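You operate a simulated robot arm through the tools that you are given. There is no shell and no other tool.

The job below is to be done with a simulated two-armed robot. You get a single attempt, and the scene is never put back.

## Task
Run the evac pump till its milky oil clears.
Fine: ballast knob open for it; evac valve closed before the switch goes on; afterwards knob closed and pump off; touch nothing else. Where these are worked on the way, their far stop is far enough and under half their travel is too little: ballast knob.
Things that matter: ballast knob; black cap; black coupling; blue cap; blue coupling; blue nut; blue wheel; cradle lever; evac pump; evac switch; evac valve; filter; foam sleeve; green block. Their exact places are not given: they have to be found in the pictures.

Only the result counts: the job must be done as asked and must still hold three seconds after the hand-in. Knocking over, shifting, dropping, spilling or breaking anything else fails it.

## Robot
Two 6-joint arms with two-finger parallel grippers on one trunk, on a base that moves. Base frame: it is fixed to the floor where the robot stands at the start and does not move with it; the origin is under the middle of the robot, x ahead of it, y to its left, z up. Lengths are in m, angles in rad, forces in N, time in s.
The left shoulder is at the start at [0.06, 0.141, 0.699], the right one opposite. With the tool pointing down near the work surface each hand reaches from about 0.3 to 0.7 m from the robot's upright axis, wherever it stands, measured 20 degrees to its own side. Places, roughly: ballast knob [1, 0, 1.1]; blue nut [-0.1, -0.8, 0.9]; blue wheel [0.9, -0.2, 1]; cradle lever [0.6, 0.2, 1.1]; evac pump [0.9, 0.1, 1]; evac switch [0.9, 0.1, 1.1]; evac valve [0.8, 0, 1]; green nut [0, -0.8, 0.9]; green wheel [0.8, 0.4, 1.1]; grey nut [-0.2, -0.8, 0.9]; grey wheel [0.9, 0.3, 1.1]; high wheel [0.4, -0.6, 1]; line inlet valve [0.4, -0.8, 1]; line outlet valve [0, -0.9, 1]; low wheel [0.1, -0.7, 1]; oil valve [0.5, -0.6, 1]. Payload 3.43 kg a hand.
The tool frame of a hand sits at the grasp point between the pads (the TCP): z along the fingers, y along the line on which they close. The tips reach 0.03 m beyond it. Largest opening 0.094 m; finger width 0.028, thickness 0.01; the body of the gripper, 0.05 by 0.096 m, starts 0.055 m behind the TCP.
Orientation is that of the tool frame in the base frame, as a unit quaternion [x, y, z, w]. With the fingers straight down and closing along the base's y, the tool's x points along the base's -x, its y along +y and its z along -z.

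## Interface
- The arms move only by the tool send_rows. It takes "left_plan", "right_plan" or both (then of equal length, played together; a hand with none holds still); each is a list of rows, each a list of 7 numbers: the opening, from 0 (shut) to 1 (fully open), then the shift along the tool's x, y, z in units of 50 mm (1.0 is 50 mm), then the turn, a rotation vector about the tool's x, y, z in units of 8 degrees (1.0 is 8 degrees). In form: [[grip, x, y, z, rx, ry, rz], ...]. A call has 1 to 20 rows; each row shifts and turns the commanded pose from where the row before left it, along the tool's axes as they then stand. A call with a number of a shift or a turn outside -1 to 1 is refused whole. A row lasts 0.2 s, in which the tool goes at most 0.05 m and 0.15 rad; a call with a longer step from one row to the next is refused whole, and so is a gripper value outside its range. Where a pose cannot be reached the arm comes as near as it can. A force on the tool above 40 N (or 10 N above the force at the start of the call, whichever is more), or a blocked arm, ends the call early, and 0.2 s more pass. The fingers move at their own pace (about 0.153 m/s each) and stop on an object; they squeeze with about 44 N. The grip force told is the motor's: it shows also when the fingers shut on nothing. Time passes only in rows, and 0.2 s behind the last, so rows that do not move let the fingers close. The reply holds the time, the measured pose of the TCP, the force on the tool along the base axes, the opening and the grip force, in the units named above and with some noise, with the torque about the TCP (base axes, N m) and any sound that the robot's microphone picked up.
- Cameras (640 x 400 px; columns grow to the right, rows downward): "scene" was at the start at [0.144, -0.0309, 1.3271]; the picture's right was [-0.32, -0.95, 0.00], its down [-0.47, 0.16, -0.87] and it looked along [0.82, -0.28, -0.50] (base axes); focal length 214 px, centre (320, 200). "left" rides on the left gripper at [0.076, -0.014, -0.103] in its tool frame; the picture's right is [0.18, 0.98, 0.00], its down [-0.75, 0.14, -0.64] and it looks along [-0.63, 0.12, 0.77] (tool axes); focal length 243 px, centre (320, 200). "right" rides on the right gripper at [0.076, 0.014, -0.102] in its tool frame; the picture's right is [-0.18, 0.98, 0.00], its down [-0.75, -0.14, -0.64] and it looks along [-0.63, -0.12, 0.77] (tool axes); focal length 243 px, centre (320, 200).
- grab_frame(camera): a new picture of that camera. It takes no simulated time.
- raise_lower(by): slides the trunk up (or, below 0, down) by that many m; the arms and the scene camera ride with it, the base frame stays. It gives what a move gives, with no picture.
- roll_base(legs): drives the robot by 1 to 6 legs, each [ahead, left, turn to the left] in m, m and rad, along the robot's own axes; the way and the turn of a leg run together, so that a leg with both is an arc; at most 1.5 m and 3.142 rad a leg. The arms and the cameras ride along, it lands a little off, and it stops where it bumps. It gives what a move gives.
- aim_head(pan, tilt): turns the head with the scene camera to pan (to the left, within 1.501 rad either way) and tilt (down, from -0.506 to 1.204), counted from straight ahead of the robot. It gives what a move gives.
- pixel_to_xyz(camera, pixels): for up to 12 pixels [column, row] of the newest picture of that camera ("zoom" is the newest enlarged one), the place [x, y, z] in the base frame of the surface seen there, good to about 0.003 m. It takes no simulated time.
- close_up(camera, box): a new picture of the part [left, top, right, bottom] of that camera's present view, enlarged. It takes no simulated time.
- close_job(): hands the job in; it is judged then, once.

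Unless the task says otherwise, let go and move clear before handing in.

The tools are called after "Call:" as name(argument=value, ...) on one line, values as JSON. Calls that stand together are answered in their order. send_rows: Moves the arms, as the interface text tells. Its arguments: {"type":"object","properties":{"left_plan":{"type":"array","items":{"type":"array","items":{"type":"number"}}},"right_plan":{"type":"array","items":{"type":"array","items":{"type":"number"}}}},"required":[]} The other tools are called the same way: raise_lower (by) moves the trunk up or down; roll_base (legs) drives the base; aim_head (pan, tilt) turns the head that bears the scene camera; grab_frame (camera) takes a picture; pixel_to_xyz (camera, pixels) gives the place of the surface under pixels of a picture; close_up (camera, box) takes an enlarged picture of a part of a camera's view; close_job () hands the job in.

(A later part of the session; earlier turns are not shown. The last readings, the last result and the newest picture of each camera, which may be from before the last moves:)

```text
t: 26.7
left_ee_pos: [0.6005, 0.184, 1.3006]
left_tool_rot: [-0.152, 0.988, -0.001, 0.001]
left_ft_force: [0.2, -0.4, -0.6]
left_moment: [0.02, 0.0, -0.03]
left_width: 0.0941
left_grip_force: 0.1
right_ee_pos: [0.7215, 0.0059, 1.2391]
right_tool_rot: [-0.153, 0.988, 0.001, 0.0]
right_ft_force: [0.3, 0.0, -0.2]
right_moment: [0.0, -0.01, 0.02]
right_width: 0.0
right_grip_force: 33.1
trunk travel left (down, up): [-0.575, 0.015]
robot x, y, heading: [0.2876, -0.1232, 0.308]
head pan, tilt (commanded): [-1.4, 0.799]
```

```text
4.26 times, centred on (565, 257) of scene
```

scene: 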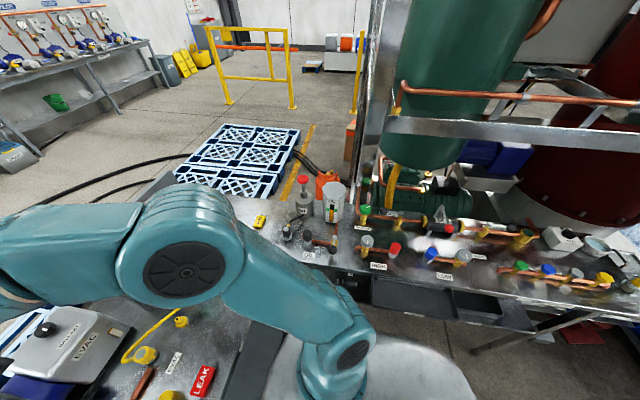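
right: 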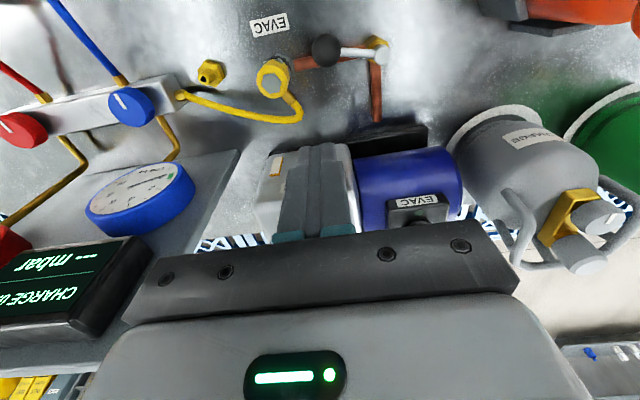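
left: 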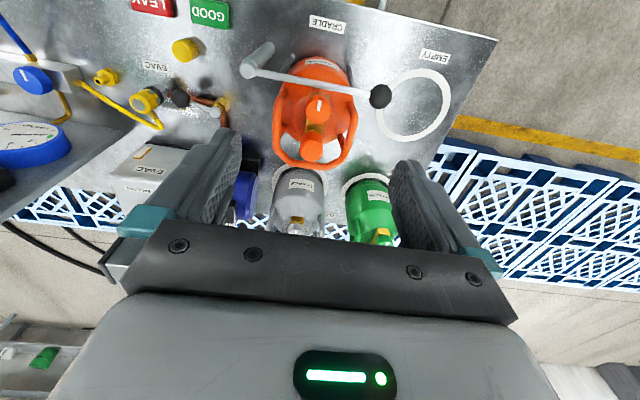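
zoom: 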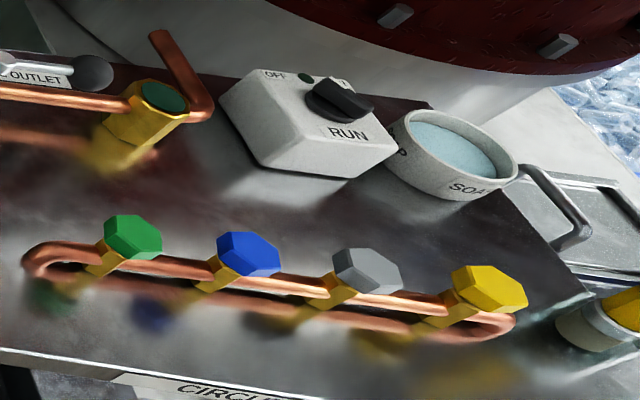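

On the right bench the LINE INLET/OUTLET levers lie along the pipe (in-service, open), while the OIL elbow valve's lever points across its outlet (shut) – the same layout as the evac valve now, so it is shut. Next I'll turn the head back and move the right hand up and open toward the ballast knob.

Call:
aim_head(pan=0.0, tilt=0.8)

Call:
send_rows(right_plan=[[0.5, 0, -0.9, -0.2, 0, 0, 0], [0.5, -0.4, -0.7, 0, 0, 0, 0], [0.5, -0.8, 0, 0, 0, 0, 0], [0.5, -0.8, 0, 0, 0, 0, 0]])

Call:
grab_frame(camera="right")

Call:
grab_frame(camera="scene")

```text
t: 28.2
left_ee_pos: [0.5999, 0.186, 1.3004]
left_tool_rot: [-0.153, 0.988, 0.0, 0.0]
left_ft_force: [0.2, -0.4, -0.3]
left_moment: [-0.02, 0.0, -0.01]
left_width: 0.0942
left_grip_force: 0.1
right_ee_pos: [0.7213, 0.0065, 1.2401]
right_tool_rot: [-0.153, 0.988, 0.001, 0.001]
right_ft_force: [-0.3, -0.1, -0.1]
right_moment: [0.01, 0.04, -0.02]
right_width: 0.0
right_grip_force: 32.6
trunk travel left (down, up): [-0.575, 0.015]
robot x, y, heading: [0.2859, -0.1225, 0.301]
head pan, tilt (commanded): [0.0, 0.799]
```

```text
t: 29.2
left_ee_pos: [0.6025, 0.1831, 1.3005]
left_tool_rot: [-0.152, 0.988, 0.001, 0.001]
left_ft_force: [0.3, -0.9, 0.5]
left_moment: [-0.05, 0.02, 0.03]
left_width: 0.0939
left_grip_force: 0.1
right_ee_pos: [0.8398, -0.0421, 1.2483]
right_tool_rot: [-0.153, 0.988, 0.0, -0.002]
right_ft_force: [0.2, -0.2, 0.2]
right_moment: [0.0, -0.03, -0.04]
right_width: 0.0469
right_grip_force: 0.0
trunk travel left (down, up): [-0.575, 0.015]
robot x, y, heading: [0.2852, -0.1183, 0.305]
head pan, tilt (commanded): [0.0, 0.799]
```

```text
taken
```

right: 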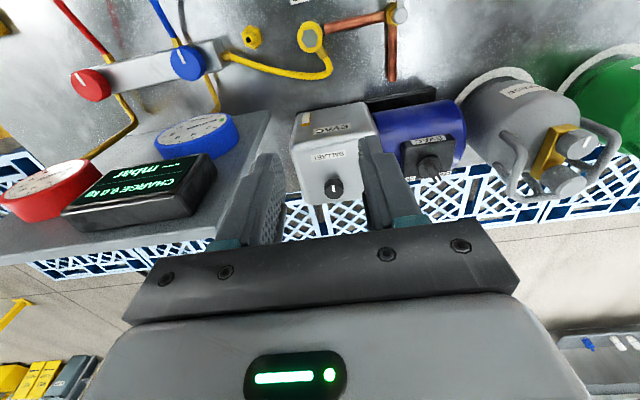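

```text
taken
```

scene: 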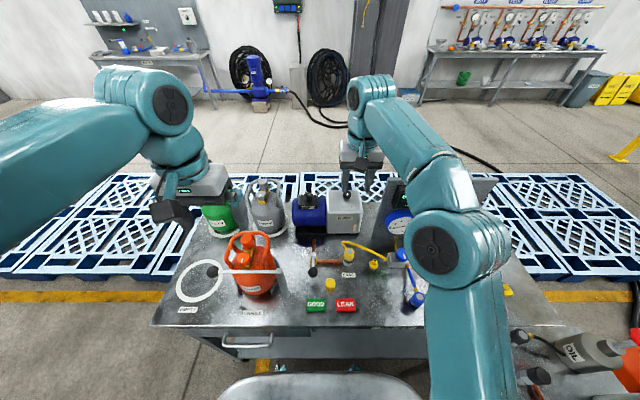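

The knob is seen at (335,188) in the right wrist picture with its white mark. I'll zoom in there and measure it.

Call:
close_up(camera="right", box=[270, 100, 480, 231])

Call:
pixel_to_xyz(camera="right", pixels=[[334, 186], [330, 178], [338, 195], [333, 198], [327, 188], [342, 188], [320, 155], [355, 165], [311, 200], [352, 198], [430, 165], [424, 172]])

```text
3.05 times, centred on (375, 166) of right
```

zoom: 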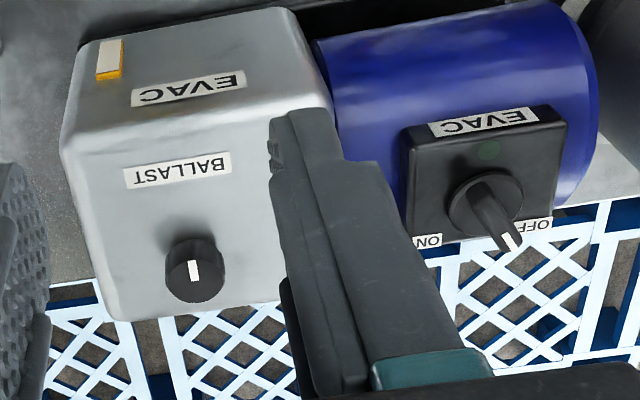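

```text
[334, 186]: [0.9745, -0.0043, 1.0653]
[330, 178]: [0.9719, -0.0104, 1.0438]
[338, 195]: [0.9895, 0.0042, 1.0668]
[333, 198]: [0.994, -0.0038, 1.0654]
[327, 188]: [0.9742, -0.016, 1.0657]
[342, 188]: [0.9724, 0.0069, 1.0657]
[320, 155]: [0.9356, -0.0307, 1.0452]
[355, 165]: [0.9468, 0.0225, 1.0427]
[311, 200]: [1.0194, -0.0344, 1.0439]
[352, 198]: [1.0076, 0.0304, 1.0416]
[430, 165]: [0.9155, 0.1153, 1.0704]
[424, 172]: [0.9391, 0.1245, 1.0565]
```

The knob's top is at z≈1.066, centre about (0.984,-0.004), diameter ≈25 mm, casing top z≈1.043. I'll test reach by moving the open right gripper over it at z≈1.12.

Call:
send_rows(right_plan=[[0.55, -0.596, -0.03, 0.5, 0, 0, 0], [0.55, -0.596, -0.03, 0.5, 0, 0, 0], [0.55, -0.596, -0.03, 0.5, 0, 0, 0], [0.55, -0.596, -0.03, 0.5, 0, 0, 0], [0.55, -0.596, -0.03, 0.5, 0, 0, 0], [0.55, 0, 0, 0, 0, 0, 0]])

Call:
grab_frame(camera="right")

Call:
grab_frame(camera="scene")

```text
t: 30.6
left_ee_pos: [0.6007, 0.1856, 1.2992]
left_tool_rot: [-0.152, 0.988, -0.001, 0.0]
left_ft_force: [0.1, -0.4, -0.3]
left_moment: [0.0, -0.01, -0.01]
left_width: 0.0937
left_grip_force: 0.1
right_ee_pos: [0.9119, -0.0251, 1.1319]
right_tool_rot: [-0.152, 0.988, 0.0, 0.0]
right_ft_force: [0.2, 0.0, -0.3]
right_moment: [-0.01, 0.02, -0.01]
right_width: 0.0519
right_grip_force: 0.1
right hand out of reach, approached as far as the arm can: row 2, 3, 4, 5
trunk travel left (down, up): [-0.575, 0.015]
robot x, y, heading: [0.2839, -0.1188, 0.306]
head pan, tilt (commanded): [0.0, 0.799]
```

```text
taken
```

right: 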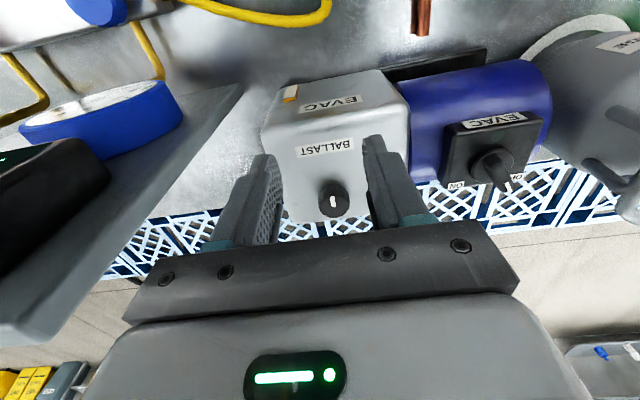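

```text
taken
```

scene: 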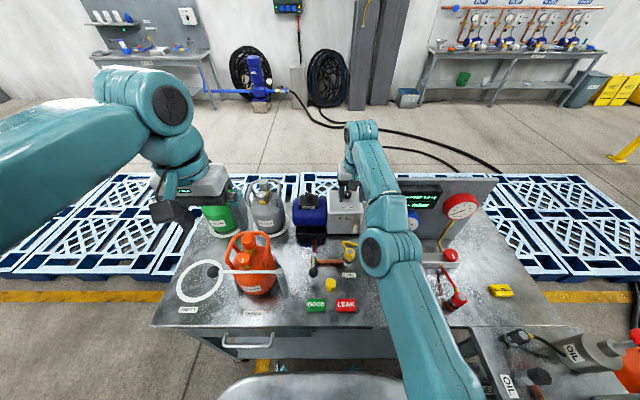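

The arm ran out of reach at (0.912,-0.025), about 8 cm short of the knob, so I must move the base a little closer. I'll lift the hand a little first, then creep ahead in small steps, watching for a bump.

Call:
send_rows(right_plan=[[0.55, 0.8, 0, -0.5, 0, 0, 0], [0.55, 0.8, 0, -0.5, 0, 0, 0]])

Call:
roll_base(legs=[[0.04, 0, 0]])

```text
t: 31.2
left_ee_pos: [0.5997, 0.187, 1.2997]
left_tool_rot: [-0.152, 0.988, -0.001, 0.0]
left_ft_force: [0.6, 1.1, 0.5]
left_moment: [-0.02, -0.02, -0.01]
left_width: 0.0936
left_grip_force: 0.1
right_ee_pos: [0.8783, -0.0315, 1.1963]
right_tool_rot: [-0.152, 0.988, -0.003, -0.01]
right_ft_force: [-0.5, -0.8, 0.0]
right_moment: [0.01, 0.0, 0.02]
right_width: 0.0516
right_grip_force: 0.1
right hand out of reach, approached as far as the arm can: row 1, 2
trunk travel left (down, up): [-0.575, 0.015]
robot x, y, heading: [0.2865, -0.1194, 0.31]
head pan, tilt (commanded): [0.0, 0.799]
```

```text
t: 32.3
left_ee_pos: [0.6317, 0.1944, 1.299]
left_tool_rot: [-0.153, 0.988, -0.002, -0.001]
left_ft_force: [0.1, 0.1, -0.2]
left_moment: [-0.01, 0.1, 0.02]
left_width: 0.0941
left_grip_force: 0.0
right_ee_pos: [0.9113, -0.0227, 1.1948]
right_tool_rot: [-0.153, 0.988, -0.001, -0.008]
right_ft_force: [0.6, 0.5, -0.6]
right_moment: [-0.02, 0.1, 0.0]
right_width: 0.0516
right_grip_force: 0.1
trunk travel left (down, up): [-0.575, 0.015]
robot x, y, heading: [0.3118, -0.1124, 0.308]
head pan, tilt (commanded): [0.0, 0.799]
stopped in leg 1: the robot was blocked; the commanded pose is now the measured one
```

The base was blocked after about 3 cm (now at (0.312,-0.112)), so this is as near as it goes; the knob is ~2.5 cm beyond straight-down reach, which a ~12° forward lean of the tool will cover. I'll back off a hair so nothing presses, raise the trunk its last centimetre, and check nothing shifted.

Call:
roll_base(legs=[[-0.006, 0, 0]])

Call:
raise_lower(by=0.014)

Call:
grab_frame(camera="scene")

Call:
grab_frame(camera="right")

Call:
grab_frame(camera="left")

```text
t: 33.1
left_ee_pos: [0.6196, 0.1926, 1.3009]
left_tool_rot: [-0.153, 0.988, -0.001, 0.001]
left_ft_force: [-0.2, -0.4, 0.5]
left_moment: [-0.02, -0.02, 0.0]
left_width: 0.0941
left_grip_force: 0.1
right_ee_pos: [0.8991, -0.0249, 1.1983]
right_tool_rot: [-0.153, 0.988, -0.001, -0.005]
right_ft_force: [-0.2, 0.6, 0.5]
right_moment: [-0.01, -0.04, -0.02]
right_width: 0.052
right_grip_force: 0.1
trunk travel left (down, up): [-0.575, 0.015]
robot x, y, heading: [0.3037, -0.1143, 0.308]
head pan, tilt (commanded): [0.0, 0.799]
```

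```text
t: 33.7
left_ee_pos: [0.6147, 0.1907, 1.3165]
left_tool_rot: [-0.152, 0.988, 0.0, 0.003]
left_ft_force: [-0.8, -0.7, 0.2]
left_moment: [0.02, -0.06, 0.02]
left_width: 0.094
left_grip_force: 0.0
right_ee_pos: [0.8941, -0.0251, 1.2148]
right_tool_rot: [-0.153, 0.988, -0.001, -0.004]
right_ft_force: [-0.7, 0.1, 0.0]
right_moment: [-0.01, -0.05, 0.02]
right_width: 0.0517
right_grip_force: 0.0
trunk travel left (down, up): [-0.589, 0.001]
robot x, y, heading: [0.3033, -0.1149, 0.311]
head pan, tilt (commanded): [0.0, 0.799]
```

```text
taken
```

scene: 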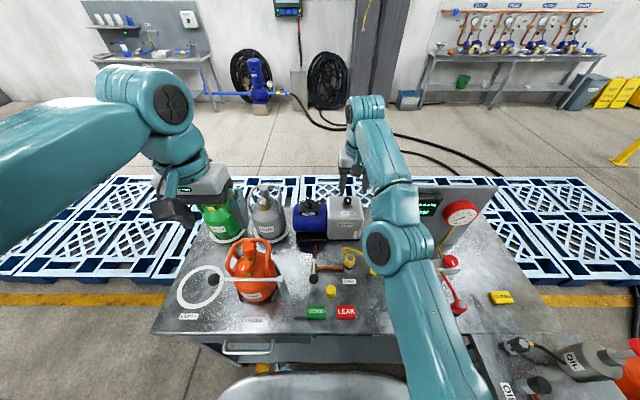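

```text
taken
```

right: 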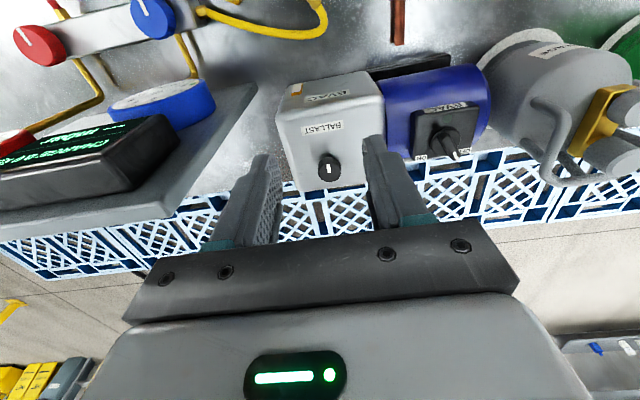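

```text
taken
```

left: 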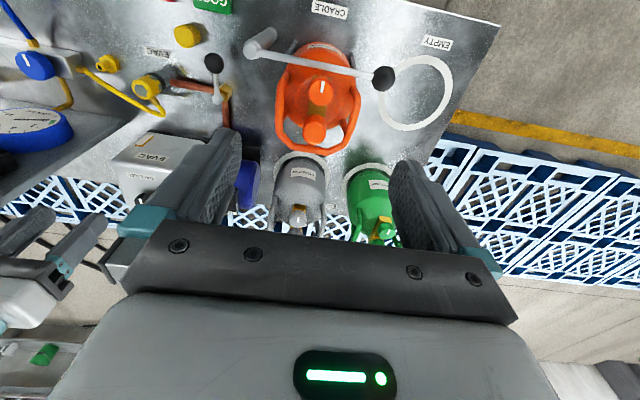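

The net advance is about 1.5 cm and nothing on the bench has moved; the wrist view shows the knob at (328,167). I'll now lean the right tool forward by 12° so the knob comes within reach, and read the actual pose.

Call:
send_rows(right_plan=[[0.55, 0, 0, 0, 0, -0.75, 0], [0.55, 0, 0, 0, 0, -0.75, 0], [0.55, 0, 0, 0, 0, 0, 0]])

Call:
close_up(camera="right", box=[220, 80, 440, 217])

```text
t: 34.5
left_ee_pos: [0.6266, 0.1918, 1.314]
left_tool_rot: [-0.153, 0.988, 0.0, -0.002]
left_ft_force: [0.6, 0.7, -0.7]
left_moment: [-0.05, 0.04, 0.04]
left_width: 0.094
left_grip_force: 0.1
right_ee_pos: [0.9045, -0.0248, 1.2093]
right_tool_rot: [-0.152, 0.984, 0.014, 0.096]
right_ft_force: [1.0, 0.8, 0.0]
right_moment: [0.0, 0.04, 0.03]
right_width: 0.0518
right_grip_force: 0.1
trunk travel left (down, up): [-0.589, 0.001]
robot x, y, heading: [0.3022, -0.1145, 0.308]
head pan, tilt (commanded): [0.0, 0.799]
```

```text
2.91 times, centred on (330, 148) of right
```

zoom: 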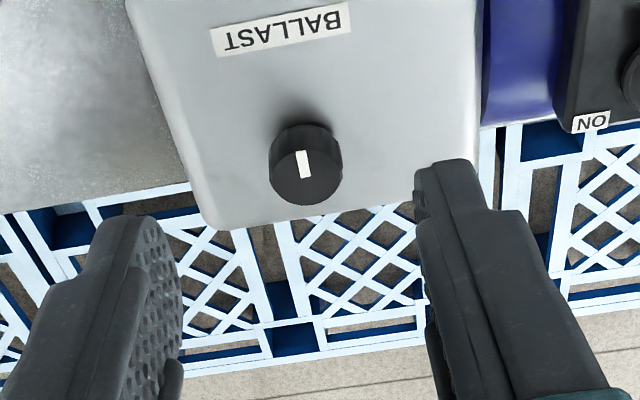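

The lean is in (tool z now tilted 12°), TCP at (0.905,-0.025,1.209). I'll measure the knob once more from this view.

Call:
pixel_to_xyz(camera="zoom", pixels=[[305, 165], [305, 180], [280, 170], [335, 170], [305, 195], [305, 145], [285, 190], [328, 190], [305, 130], [400, 60]])

```text
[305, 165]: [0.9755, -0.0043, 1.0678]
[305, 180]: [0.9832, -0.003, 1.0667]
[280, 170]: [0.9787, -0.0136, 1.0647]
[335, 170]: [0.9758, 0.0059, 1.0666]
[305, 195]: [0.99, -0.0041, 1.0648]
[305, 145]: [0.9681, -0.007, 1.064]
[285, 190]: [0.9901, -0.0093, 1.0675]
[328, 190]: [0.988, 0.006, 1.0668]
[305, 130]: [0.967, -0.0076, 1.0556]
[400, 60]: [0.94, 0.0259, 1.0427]
```

Knob centre is (0.981,-0.004), top z 1.066. I'll move over it to z≈1.13 first and check alignment before descending.

Call:
send_rows(right_plan=[[0.55, -0.375, -0.023, 0.618, 0, 0, 0], [0.55, -0.375, -0.023, 0.618, 0, 0, 0], [0.55, -0.375, -0.023, 0.618, 0, 0, 0], [0.55, 0, 0, 0, 0, 0, 0]])

Call:
close_up(camera="right", box=[200, 80, 460, 242])

Call:
close_up(camera="scene", box=[280, 150, 400, 225])

```text
t: 35.5
left_ee_pos: [0.6236, 0.192, 1.3135]
left_tool_rot: [-0.153, 0.988, -0.001, 0.0]
left_ft_force: [0.7, 0.3, -0.2]
left_moment: [0.0, 0.06, 0.02]
left_width: 0.094
left_grip_force: 0.1
right_ee_pos: [0.9736, -0.0022, 1.1319]
right_tool_rot: [-0.153, 0.983, 0.015, 0.097]
right_ft_force: [0.5, -0.8, 0.3]
right_moment: [0.0, 0.0, -0.01]
right_width: 0.0514
right_grip_force: 0.0
trunk travel left (down, up): [-0.589, 0.001]
robot x, y, heading: [0.3007, -0.1156, 0.315]
head pan, tilt (commanded): [0.0, 0.799]
```

```text
2.46 times, centred on (330, 161) of right
```

zoom: 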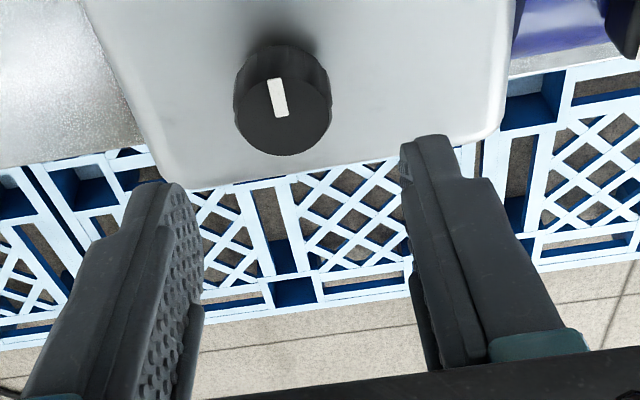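

```text
5.33 times, centred on (340, 188) of scene
```

zoom: 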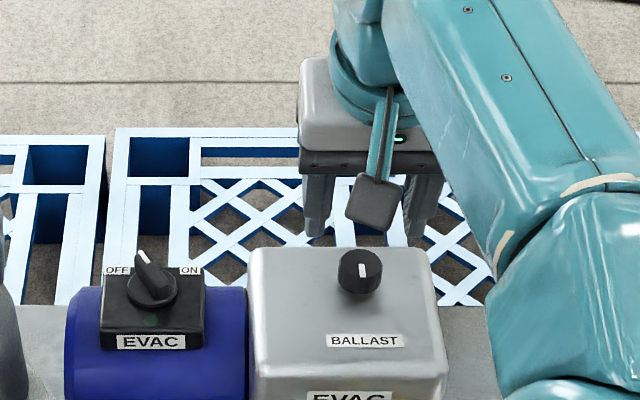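

The knob appears at wrist pixel (315,125), about 4 mm right of the gripper midline; alignment otherwise matches. I'll correct and descend vertically to z≈1.081 with the fingers astride the knob.

Call:
send_rows(right_plan=[[0.55, 0.061, -0.027, 0.335, 0, 0, 0], [0.55, 0.061, -0.027, 0.335, 0, 0, 0], [0.55, 0.061, -0.027, 0.335, 0, 0, 0], [0.55, 0, 0, 0, 0, 0, 0]])

Call:
close_up(camera="right", box=[200, 80, 460, 242])

Call:
close_up(camera="scene", box=[300, 160, 380, 210])

```text
t: 36.5
left_ee_pos: [0.6218, 0.1925, 1.3137]
left_tool_rot: [-0.153, 0.988, -0.001, 0.001]
left_ft_force: [0.4, -0.3, 0.0]
left_moment: [-0.03, 0.02, 0.01]
left_width: 0.0941
left_grip_force: 0.0
right_ee_pos: [0.974, -0.0093, 1.0808]
right_tool_rot: [-0.152, 0.984, 0.015, 0.097]
right_ft_force: [-0.1, -0.2, -0.2]
right_moment: [0.0, -0.01, 0.0]
right_width: 0.0516
right_grip_force: 0.2
trunk travel left (down, up): [-0.589, 0.001]
robot x, y, heading: [0.3032, -0.1135, 0.303]
head pan, tilt (commanded): [0.0, 0.799]
```

```text
2.46 times, centred on (330, 161) of right
```

zoom: 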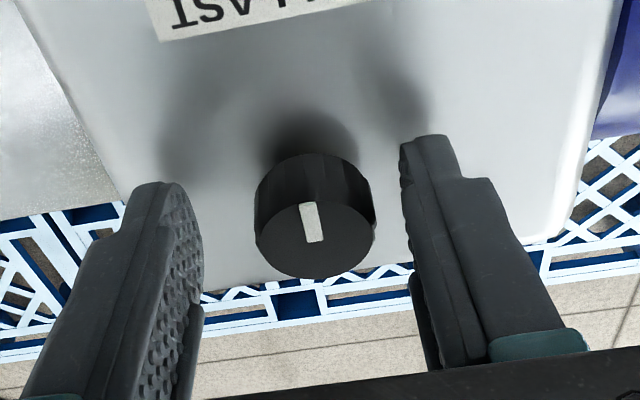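

```text
8.00 times, centred on (340, 185) of scene
```

zoom: 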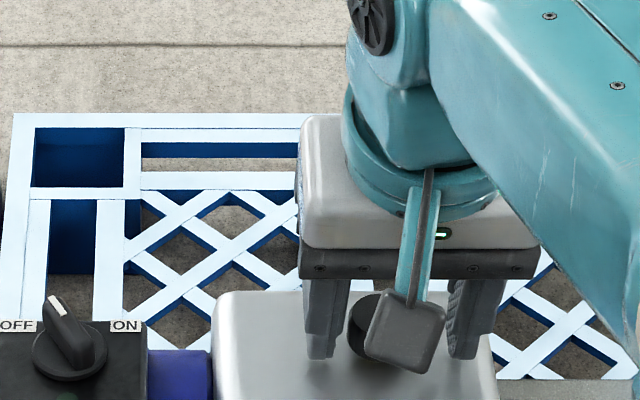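

The fingers straddle the knob (zoom: knob (315,238) between fingers at x≈200 and 400), with the knob ~4 mm left and ~3 mm forward of centre. I'll make that small correction and close on it.

Call:
send_rows(right_plan=[[0.55, -0.059, 0.08, 0.012, 0, 0, 0], [0.55, 0, 0, 0, 0, 0, 0], [0.2, 0, 0, 0, 0, 0, 0], [0.0, 0, 0, 0, 0, 0, 0], [0.0, 0, 0, 0, 0, 0, 0]])

Call:
close_up(camera="right", box=[200, 80, 460, 242])

```text
t: 37.7
left_ee_pos: [0.6204, 0.1917, 1.3144]
left_tool_rot: [-0.153, 0.988, -0.001, 0.001]
left_ft_force: [-0.5, 0.3, 0.3]
left_moment: [-0.02, 0.04, 0.03]
left_width: 0.0939
left_grip_force: 0.0
right_ee_pos: [0.974, -0.0069, 1.0811]
right_tool_rot: [-0.151, 0.984, 0.015, 0.098]
right_ft_force: [2.4, 2.0, -1.5]
right_moment: [0.41, 0.22, 0.01]
right_width: 0.0299
right_grip_force: 45.2
trunk travel left (down, up): [-0.589, 0.001]
robot x, y, heading: [0.3013, -0.1126, 0.31]
head pan, tilt (commanded): [0.0, 0.799]
```

```text
2.46 times, centred on (330, 161) of right
```

zoom: 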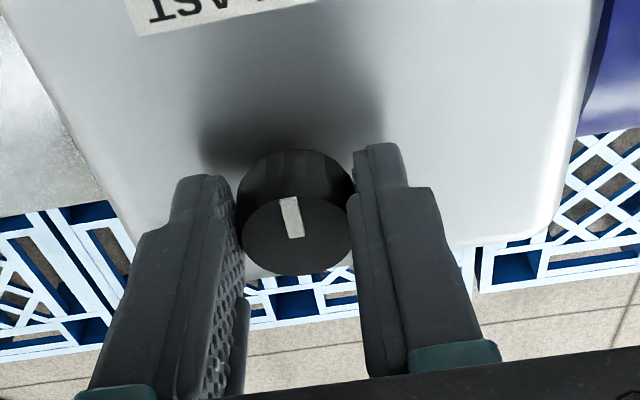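

The grip is on the knob (width 29.9 mm, 45 N) and the white mark points away. I'll gently try turning it anticlockwise (opening) about the vertical, 12° first, and watch the torque.

Call:
send_rows(right_plan=[[0, 0, -0.007, 0, -0.104, 0, -0.489], [0, 0, -0.007, 0, -0.104, 0, -0.489], [0, 0, -0.007, 0, -0.104, 0, -0.489], [0, 0, 0, 0, 0, 0, 0]])

Call:
close_up(camera="right", box=[200, 80, 460, 242])

```text
t: 38.7
left_ee_pos: [0.6206, 0.1921, 1.3144]
left_tool_rot: [-0.154, 0.988, -0.001, 0.001]
left_ft_force: [0.2, 0.1, -0.5]
left_moment: [0.0, 0.04, -0.01]
left_width: 0.0939
left_grip_force: 0.0
right_ee_pos: [0.9751, -0.0064, 1.0812]
right_tool_rot: [-0.254, 0.962, 0.026, 0.095]
right_ft_force: [3.6, -0.2, 1.9]
right_moment: [-0.72, -0.15, -0.02]
right_width: 0.0294
right_grip_force: 45.3
trunk travel left (down, up): [-0.589, 0.001]
robot x, y, heading: [0.3035, -0.1134, 0.314]
head pan, tilt (commanded): [0.0, 0.799]
```

```text
2.46 times, centred on (330, 161) of right
```

zoom: 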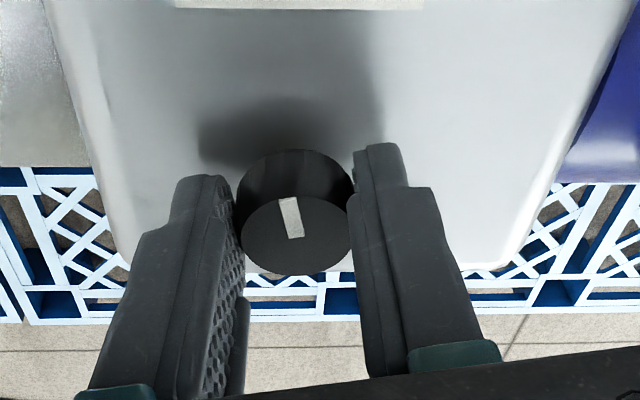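

The mark stays fixed relative to the fingers while the label turned, so the knob followed 12° anticlockwise with almost no resisting torque. I'll continue 24° more.

Call:
send_rows(right_plan=[[0, 0, -0.007, 0, -0.104, 0, -0.489], [0, 0, -0.007, 0, -0.104, 0, -0.489], [0, 0, -0.007, 0, -0.104, 0, -0.489], [0, 0, -0.007, 0, -0.104, 0, -0.489], [0, 0, -0.007, 0, -0.104, 0, -0.489], [0, 0, -0.007, 0, -0.104, 0, -0.489], [0, 0, 0, 0, 0, 0, 0]])

Call:
close_up(camera="right", box=[200, 80, 460, 242])

Call:
close_up(camera="scene", box=[280, 150, 400, 225])

```text
t: 40.3
left_ee_pos: [0.622, 0.1921, 1.3132]
left_tool_rot: [-0.153, 0.988, -0.001, 0.001]
left_ft_force: [-1.1, -0.4, 0.5]
left_moment: [-0.03, -0.02, 0.01]
left_width: 0.0941
left_grip_force: 0.0
right_ee_pos: [0.9776, -0.0088, 1.082]
right_tool_rot: [-0.448, 0.888, 0.047, 0.089]
right_ft_force: [7.7, -3.5, 5.7]
right_moment: [-0.87, -0.28, -0.01]
right_width: 0.0297
right_grip_force: 45.4
trunk travel left (down, up): [-0.589, 0.001]
robot x, y, heading: [0.3012, -0.1123, 0.312]
head pan, tilt (commanded): [0.0, 0.799]
```

```text
2.46 times, centred on (330, 161) of right
```

zoom: 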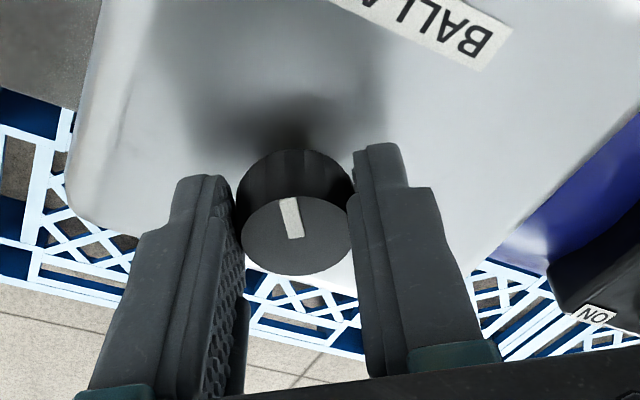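

```text
5.33 times, centred on (340, 188) of scene
```

zoom: 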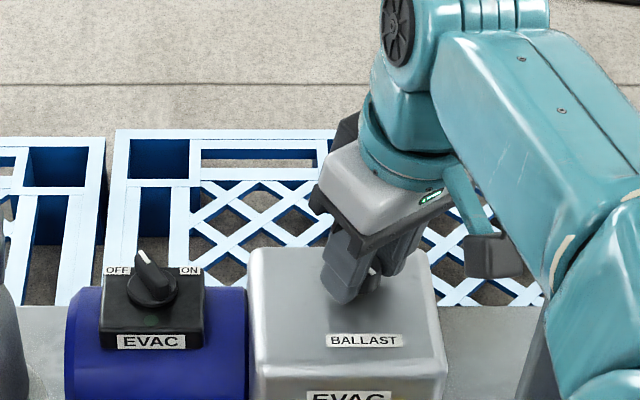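

Total 36° turned, still free (torque about vertical ≈0). The wrist camera block is swinging toward the panel edge, so I'll go only 12° more, then regrip for another stroke.

Call:
send_rows(right_plan=[[0, 0, -0.007, 0, -0.104, 0, -0.489], [0, 0, -0.007, 0, -0.104, 0, -0.489], [0, 0, -0.007, 0, -0.104, 0, -0.489], [0, 0, 0, 0, 0, 0, 0]])

Call:
close_up(camera="scene", box=[300, 150, 444, 240])

Call:
grab_frame(camera="right")

```text
t: 41.3
left_ee_pos: [0.6217, 0.1915, 1.3151]
left_tool_rot: [-0.153, 0.988, -0.001, 0.0]
left_ft_force: [-0.1, -0.1, 0.8]
left_moment: [0.01, -0.01, 0.02]
left_width: 0.0941
left_grip_force: 0.1
right_ee_pos: [0.9796, -0.0077, 1.0806]
right_tool_rot: [-0.539, 0.836, 0.058, 0.083]
right_ft_force: [8.9, -0.7, 4.6]
right_moment: [-0.66, -0.54, -0.04]
right_width: 0.0297
right_grip_force: 45.0
trunk travel left (down, up): [-0.589, 0.001]
robot x, y, heading: [0.3067, -0.1142, 0.313]
head pan, tilt (commanded): [0.0, 0.799]
```

```text
4.44 times, centred on (372, 195) of scene
```

zoom: 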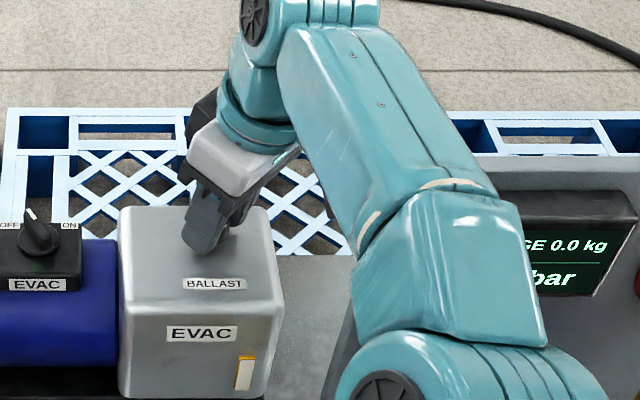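

```text
taken
```

right: 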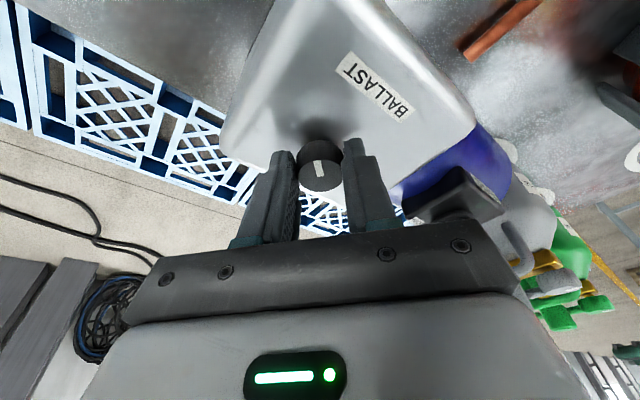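

48° turned and still free, so there's more travel. I'll open the fingers (knob stays), swing the wrist back clockwise about the knob axis by 96°, and regrip.

Call:
send_rows(right_plan=[[0.55, 0, 0, 0, 0, 0, 0], [0.55, 0, 0, 0, 0, 0, 0], [0.55, 0, 0.014, 0, 0.208, 0, 0.978], [0.55, 0, 0.014, 0, 0.208, 0, 0.978], [0.55, 0, 0.014, 0, 0.208, 0, 0.978], [0.55, 0, 0.014, 0, 0.208, 0, 0.978], [0.55, 0, 0.014, 0, 0.208, 0, 0.978], [0.55, 0, 0.014, 0, 0.208, 0, 0.978], [0.55, 0, 0, 0, 0, 0, 0]])

Call:
grab_frame(camera="right")

```text
t: 43.3
left_ee_pos: [0.6206, 0.192, 1.3138]
left_tool_rot: [-0.153, 0.988, 0.0, 0.001]
left_ft_force: [-0.5, 0.0, 0.0]
left_moment: [0.03, 0.0, 0.02]
left_width: 0.0939
left_grip_force: 0.2
right_ee_pos: [0.9748, -0.0063, 1.0812]
right_tool_rot: [-0.151, 0.984, 0.015, 0.097]
right_ft_force: [0.3, -0.4, 0.6]
right_moment: [0.04, -0.01, -0.04]
right_width: 0.0515
right_grip_force: 0.0
trunk travel left (down, up): [-0.589, 0.001]
robot x, y, heading: [0.3066, -0.1131, 0.311]
head pan, tilt (commanded): [0.0, 0.799]
```

```text
taken
```

right: 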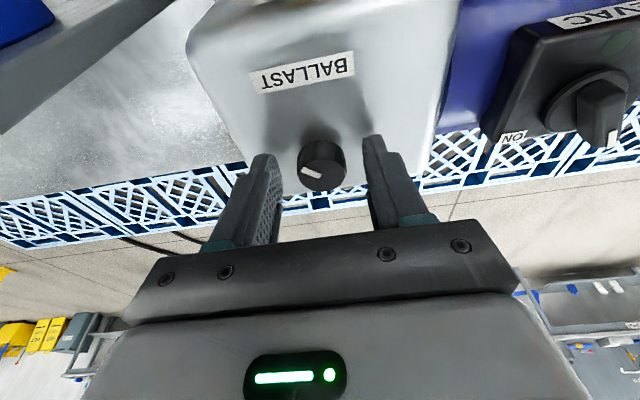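

The knob stayed turned; I'll zoom to read its mark now.

Call:
close_up(camera="right", box=[260, 110, 390, 191])

```text
4.92 times, centred on (325, 150) of right
```

zoom: 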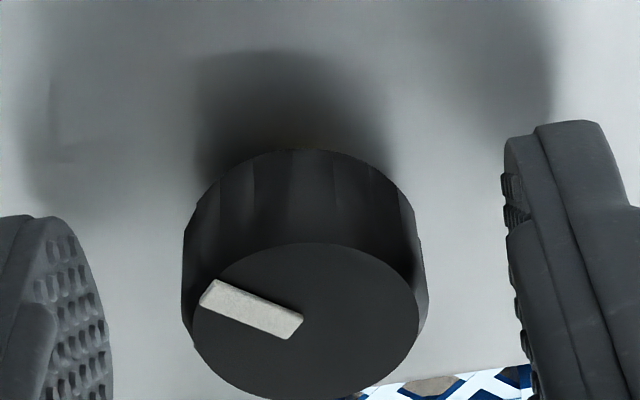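

The mark now points right/toward-me, matching ~50° of anticlockwise turn. I'll swing the open gripper a further 48° clockwise and then regrip.

Call:
send_rows(right_plan=[[0.55, 0, 0.014, 0, 0.208, 0, 0.978], [0.55, 0, 0.014, 0, 0.208, 0, 0.978], [0.55, 0, 0.014, 0, 0.208, 0, 0.978], [0.55, 0, 0.014, 0, 0.208, 0, 0.978], [0.55, 0, 0.014, 0, 0.208, 0, 0.978], [0.55, 0, 0.014, 0, 0.208, 0, 0.978], [0.55, 0, 0, 0, 0, 0, 0]])

Call:
grab_frame(camera="right")

Call:
close_up(camera="scene", box=[280, 150, 400, 225])

```text
t: 44.9
left_ee_pos: [0.6218, 0.1917, 1.3139]
left_tool_rot: [-0.153, 0.988, 0.0, 0.001]
left_ft_force: [0.2, 0.2, 0.2]
left_moment: [0.02, 0.02, 0.01]
left_width: 0.094
left_grip_force: 0.0
right_ee_pos: [0.9658, -0.0049, 1.0796]
right_tool_rot: [0.261, 0.96, -0.031, 0.097]
right_ft_force: [-0.2, -0.1, 0.0]
right_moment: [0.0, 0.01, 0.0]
right_width: 0.0521
right_grip_force: 0.0
right hand out of reach, approached as far as the arm can: row 5, 6
trunk travel left (down, up): [-0.589, 0.001]
robot x, y, heading: [0.3057, -0.1139, 0.308]
head pan, tilt (commanded): [0.0, 0.799]
```

```text
taken
```

right: 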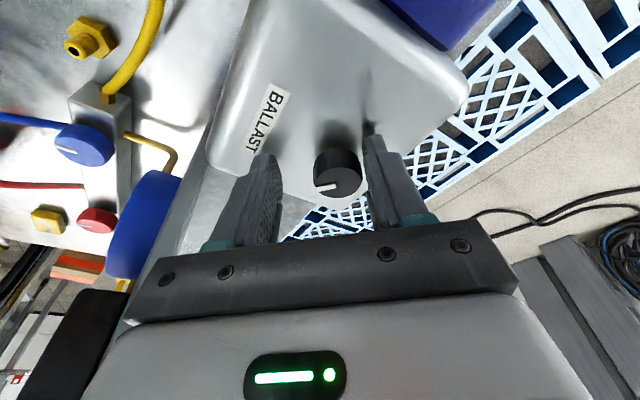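

```text
5.33 times, centred on (340, 188) of scene
```

zoom: 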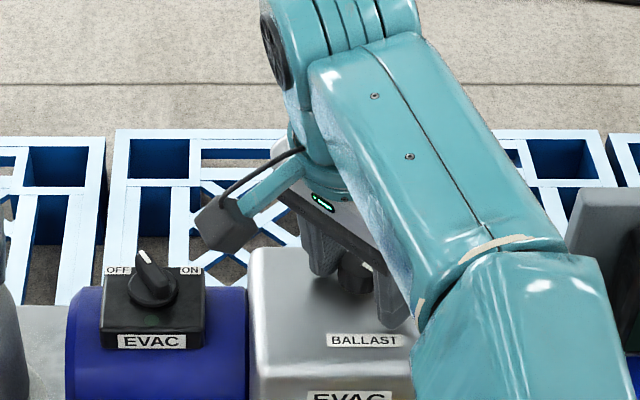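

At the far end of that swing the arm ran slightly out of reach (knob off-centre at pixel (338,175)), so I'll come back 14°, which is reachable, and grip there.

Call:
send_rows(right_plan=[[0.55, 0, -0.012, 0, -0.182, 0, -0.856], [0.55, 0, -0.012, 0, -0.182, 0, -0.856], [0.55, 0, 0, 0, 0, 0, 0]])

Call:
grab_frame(camera="right")

```text
t: 45.7
left_ee_pos: [0.6187, 0.1914, 1.3142]
left_tool_rot: [-0.153, 0.988, 0.0, 0.001]
left_ft_force: [-0.9, -0.7, 0.4]
left_moment: [0.0, 0.03, -0.03]
left_width: 0.0937
left_grip_force: 0.1
right_ee_pos: [0.9642, -0.0064, 1.0793]
right_tool_rot: [0.141, 0.985, -0.017, 0.099]
right_ft_force: [0.5, 0.6, 0.1]
right_moment: [-0.02, 0.01, 0.02]
right_width: 0.0518
right_grip_force: 0.0
trunk travel left (down, up): [-0.589, 0.001]
robot x, y, heading: [0.3027, -0.1155, 0.309]
head pan, tilt (commanded): [0.0, 0.799]
```

```text
taken
```

right: 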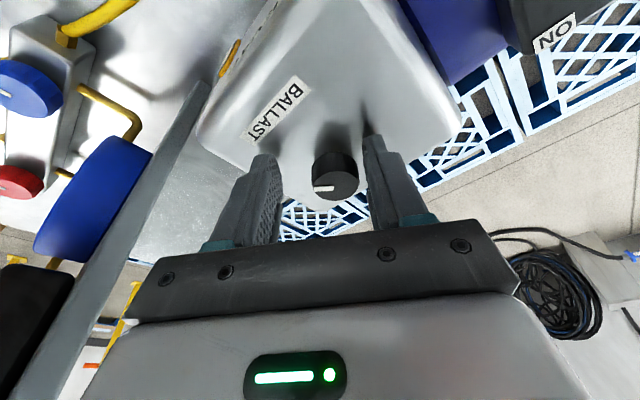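

The hand settled slightly off the knob's axis; I'll zoom to measure the offset exactly.

Call:
close_up(camera="right", box=[200, 80, 460, 242])

```text
2.46 times, centred on (330, 161) of right
```

zoom: 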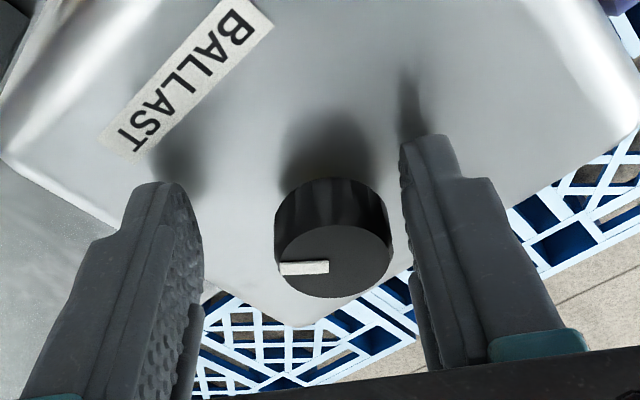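

The knob sits ~8 mm left and ~7 mm forward of the gripping centre. I'll correct that, add 4° back, check, then close.

Call:
send_rows(right_plan=[[0.55, 0, -0.007, 0, -0.104, 0, -0.489], [0.55, -0.143, 0.168, 0, 0, 0, 0], [0.55, 0, 0, 0, 0, 0, 0]])

Call:
close_up(camera="right", box=[200, 80, 460, 242])

```text
t: 46.5
left_ee_pos: [0.6181, 0.1911, 1.3156]
left_tool_rot: [-0.153, 0.988, -0.001, 0.001]
left_ft_force: [0.6, -1.2, 0.3]
left_moment: [0.01, 0.0, 0.0]
left_width: 0.0936
left_grip_force: 0.1
right_ee_pos: [0.9719, 0.0002, 1.0803]
right_tool_rot: [0.107, 0.989, -0.013, 0.099]
right_ft_force: [-1.0, 0.1, 1.1]
right_moment: [0.02, 0.01, 0.0]
right_width: 0.0516
right_grip_force: 0.0
trunk travel left (down, up): [-0.589, 0.001]
robot x, y, heading: [0.3023, -0.1133, 0.31]
head pan, tilt (commanded): [0.0, 0.799]
```

```text
2.46 times, centred on (330, 161) of right
```

zoom: 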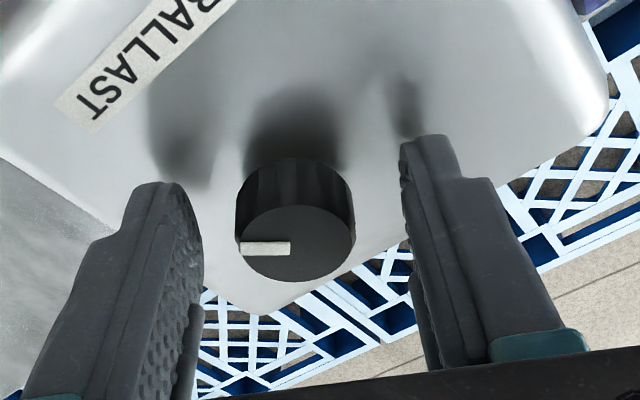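

Now the knob is centred (296,243). I'll close and turn anticlockwise 36°.

Call:
send_rows(right_plan=[[0.2, 0, 0, 0, 0, 0, 0], [0, 0, 0, 0, 0, 0, 0], [0, 0, 0, 0, 0, 0, 0], [0, 0, -0.0105, 0, -0.156, 0, -0.7335], [0, 0, -0.0105, 0, -0.156, 0, -0.7335], [0, 0, -0.0105, 0, -0.156, 0, -0.7335], [0, 0, -0.0105, 0, -0.156, 0, -0.7335], [0, 0, -0.0105, 0, -0.156, 0, -0.7335], [0, 0, -0.0105, 0, -0.156, 0, -0.7335], [0, 0, 0, 0, 0, 0, 0]])

Call:
close_up(camera="right", box=[200, 80, 460, 242])

```text
t: 48.7
left_ee_pos: [0.62, 0.1891, 1.3151]
left_tool_rot: [-0.153, 0.988, 0.0, 0.002]
left_ft_force: [0.0, -0.7, 0.3]
left_moment: [0.0, -0.02, -0.01]
left_width: 0.0943
left_grip_force: 0.1
right_ee_pos: [0.9717, -0.0064, 1.0817]
right_tool_rot: [-0.203, 0.974, 0.022, 0.097]
right_ft_force: [-0.6, -19.3, 4.7]
right_moment: [-1.14, 1.05, -0.14]
right_width: 0.0293
right_grip_force: 44.5
trunk travel left (down, up): [-0.589, 0.001]
robot x, y, heading: [0.3039, -0.1116, 0.306]
head pan, tilt (commanded): [0.0, 0.799]
```

```text
2.46 times, centred on (330, 161) of right
```

zoom: 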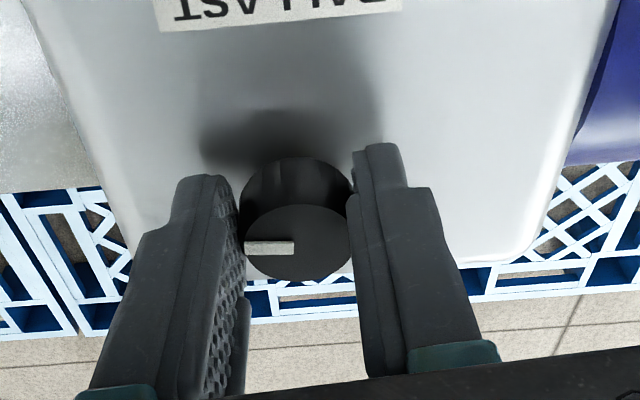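

The knob followed again (84° in total) with negligible twist torque; there's a 19 N sideways force from slight misalignment, so I'll ease the hand right while turning another 36°.

Call:
send_rows(right_plan=[[0, 0, -0.05, 0, 0, 0, 0], [0, 0, -0.0105, 0, -0.156, 0, -0.7335], [0, 0, -0.0105, 0, -0.156, 0, -0.7335], [0, 0, -0.0105, 0, -0.156, 0, -0.7335], [0, 0, 0, 0, 0, 0, 0]])

Call:
close_up(camera="right", box=[200, 80, 460, 242])

```text
t: 49.9
left_ee_pos: [0.6196, 0.1906, 1.315]
left_tool_rot: [-0.153, 0.988, 0.0, 0.002]
left_ft_force: [0.2, -0.4, -0.5]
left_moment: [0.02, 0.02, 0.0]
left_width: 0.0939
left_grip_force: 0.1
right_ee_pos: [0.9749, -0.0083, 1.0813]
right_tool_rot: [-0.354, 0.93, 0.037, 0.093]
right_ft_force: [-0.1, -16.5, 6.8]
right_moment: [-1.38, 0.39, -0.09]
right_width: 0.029
right_grip_force: 44.8
trunk travel left (down, up): [-0.589, 0.001]
robot x, y, heading: [0.3009, -0.117, 0.311]
head pan, tilt (commanded): [0.0, 0.799]
```

```text
2.46 times, centred on (330, 161) of right
```

zoom: 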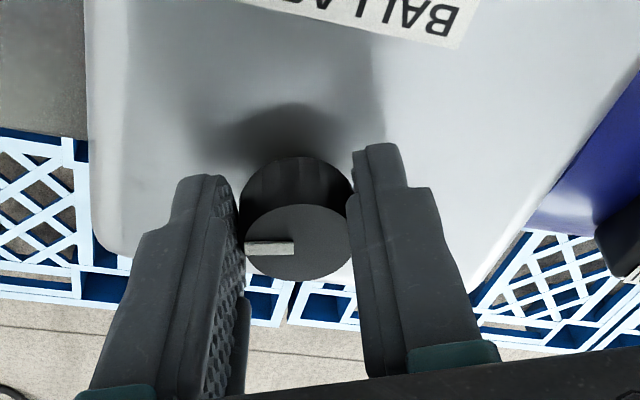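

102° turned and still free. I'll ease the hand along the felt force and turn the last 24° available in this stroke.

Call:
send_rows(right_plan=[[0, 0.04, -0.05, 0, 0, 0, 0], [0, 0, -0.0105, 0, -0.156, 0, -0.7335], [0, 0, -0.0105, 0, -0.156, 0, -0.7335], [0, 0, -0.0105, 0, -0.156, 0, -0.7335], [0, 0, -0.0105, 0, -0.156, 0, -0.7335], [0, 0, 0, 0, 0, 0, 0]])

Call:
close_up(camera="right", box=[200, 80, 460, 242])

```text
t: 51.3
left_ee_pos: [0.62, 0.1911, 1.3148]
left_tool_rot: [-0.152, 0.988, -0.001, 0.001]
left_ft_force: [-0.8, 0.1, 0.9]
left_moment: [0.0, -0.03, 0.03]
left_width: 0.0942
left_grip_force: 0.0
right_ee_pos: [0.9758, -0.0121, 1.082]
right_tool_rot: [-0.538, 0.837, 0.058, 0.085]
right_ft_force: [8.3, -3.6, 15.4]
right_moment: [-0.03, -0.65, -0.65]
right_width: 0.0293
right_grip_force: 45.3
trunk travel left (down, up): [-0.589, 0.001]
robot x, y, heading: [0.3005, -0.1142, 0.306]
head pan, tilt (commanded): [0.0, 0.799]
```

```text
2.46 times, centred on (330, 161) of right
```

zoom: 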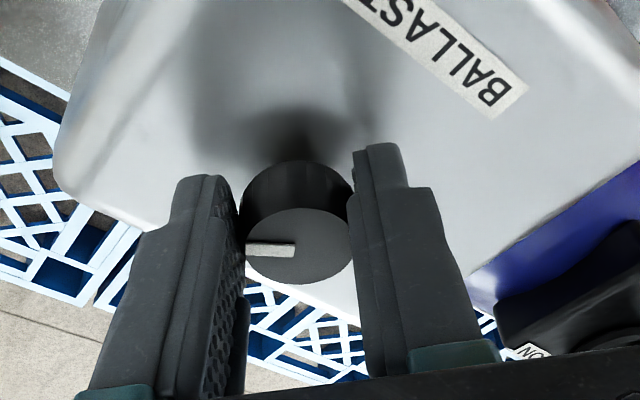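

The twist torque jumped to −0.65 N·m (was ≈−0.1) and the mark slipped slightly in the fingers, which suggests the far stop near 120°. I'll nudge 4° more to confirm.

Call:
send_rows(right_plan=[[0, 0, -0.007, 0, -0.104, 0, -0.489], [0, 0, 0, 0, 0, 0, 0]])

Call:
close_up(camera="right", box=[200, 80, 460, 242])

Call:
close_up(camera="scene", box=[300, 150, 444, 240])

```text
t: 51.9
left_ee_pos: [0.6202, 0.1909, 1.3157]
left_tool_rot: [-0.153, 0.988, 0.0, 0.0]
left_ft_force: [-0.8, 0.7, -0.2]
left_moment: [-0.01, -0.01, -0.03]
left_width: 0.0941
left_grip_force: 0.1
right_ee_pos: [0.9768, -0.0129, 1.0811]
right_tool_rot: [-0.568, 0.817, 0.06, 0.083]
right_ft_force: [12.7, -6.0, 17.7]
right_moment: [-0.35, -0.77, -0.66]
right_width: 0.0296
right_grip_force: 44.9
trunk travel left (down, up): [-0.589, 0.001]
robot x, y, heading: [0.3014, -0.1147, 0.305]
head pan, tilt (commanded): [0.0, 0.799]
```

```text
2.46 times, centred on (330, 161) of right
```

zoom: 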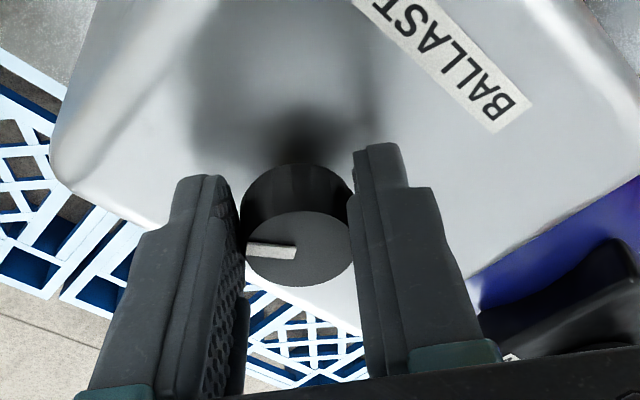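

```text
4.44 times, centred on (372, 195) of scene
```

zoom: 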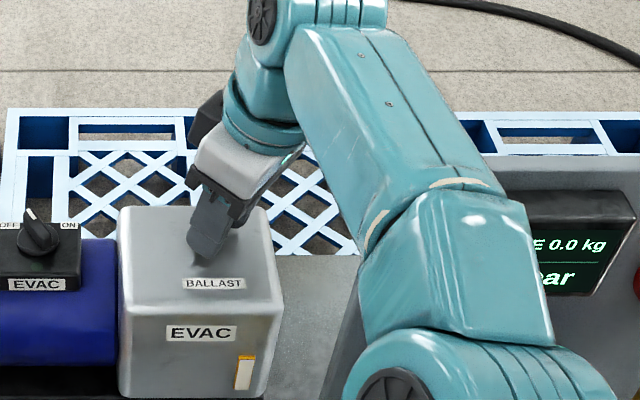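

The gripper now slips on the knob (mark tilting, torque saturated at −0.66), so the ballast knob is at its open stop, ~120° from where it began. I'll open the fingers, lift straight up, and turn the wrist back.

Call:
send_rows(right_plan=[[0.55, 0, 0, 0, 0, 0, 0], [0.55, 0, 0, 0, 0, 0, 0], [0.55, -0.187, 0, -0.88, 0, 0, 0], [0.55, -0.187, 0, -0.88, 0, 0, 0], [0.55, -0.187, 0, -0.88, 0, 0, 0], [0.55, 0, 0, 0, 0.208, 0, 0.978], [0.55, 0, 0, 0, 0.208, 0, 0.978], [0.55, 0, 0, 0, 0.208, 0, 0.978], [0.55, 0, 0, 0, 0.208, 0, 0.978], [0.55, 0, 0, 0, 0.208, 0, 0.978], [0.55, 0, 0, 0, 0.208, 0, 0.978], [0.55, 0.8, 0, 0, 0, 0, 0], [0.55, 0.8, -0.3, 0, 0, 0, 0], [0.55, 0.8, -0.3, 0, 0, 0, 0]])

Call:
grab_frame(camera="scene")

Call:
close_up(camera="scene", box=[285, 180, 365, 230])

```text
t: 54.9
left_ee_pos: [0.6211, 0.1925, 1.3135]
left_tool_rot: [-0.152, 0.988, -0.001, 0.0]
left_ft_force: [-0.3, -0.1, 0.1]
left_moment: [0.03, 0.01, -0.02]
left_width: 0.094
left_grip_force: 0.0
right_ee_pos: [0.9579, -0.0243, 1.1876]
right_tool_rot: [-0.186, 0.978, 0.019, 0.096]
right_ft_force: [-0.4, 0.8, -0.3]
right_moment: [-0.02, 0.02, 0.03]
right_width: 0.0516
right_grip_force: 0.1
right hand out of reach, approached as far as the arm can: row 3, 4, 5, 8, 12, 13, 14
trunk travel left (down, up): [-0.589, 0.001]
robot x, y, heading: [0.3067, -0.1173, 0.307]
head pan, tilt (commanded): [0.0, 0.799]
```

```text
taken
```

scene: 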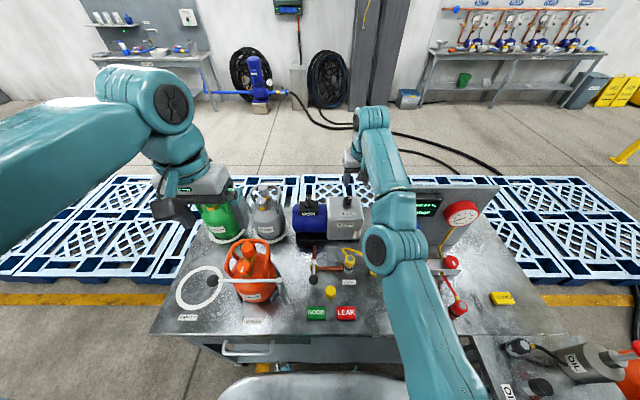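

```text
8.00 times, centred on (325, 205) of scene
```

zoom: 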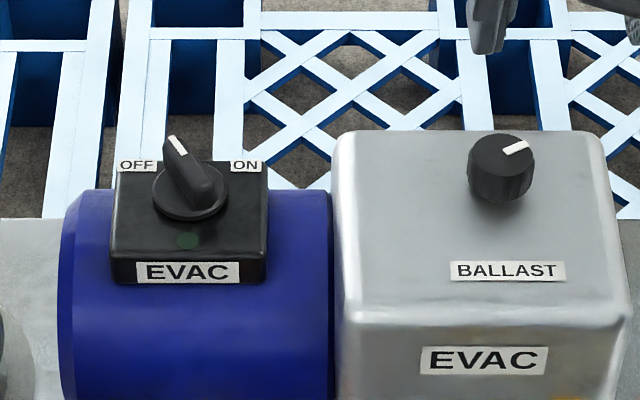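

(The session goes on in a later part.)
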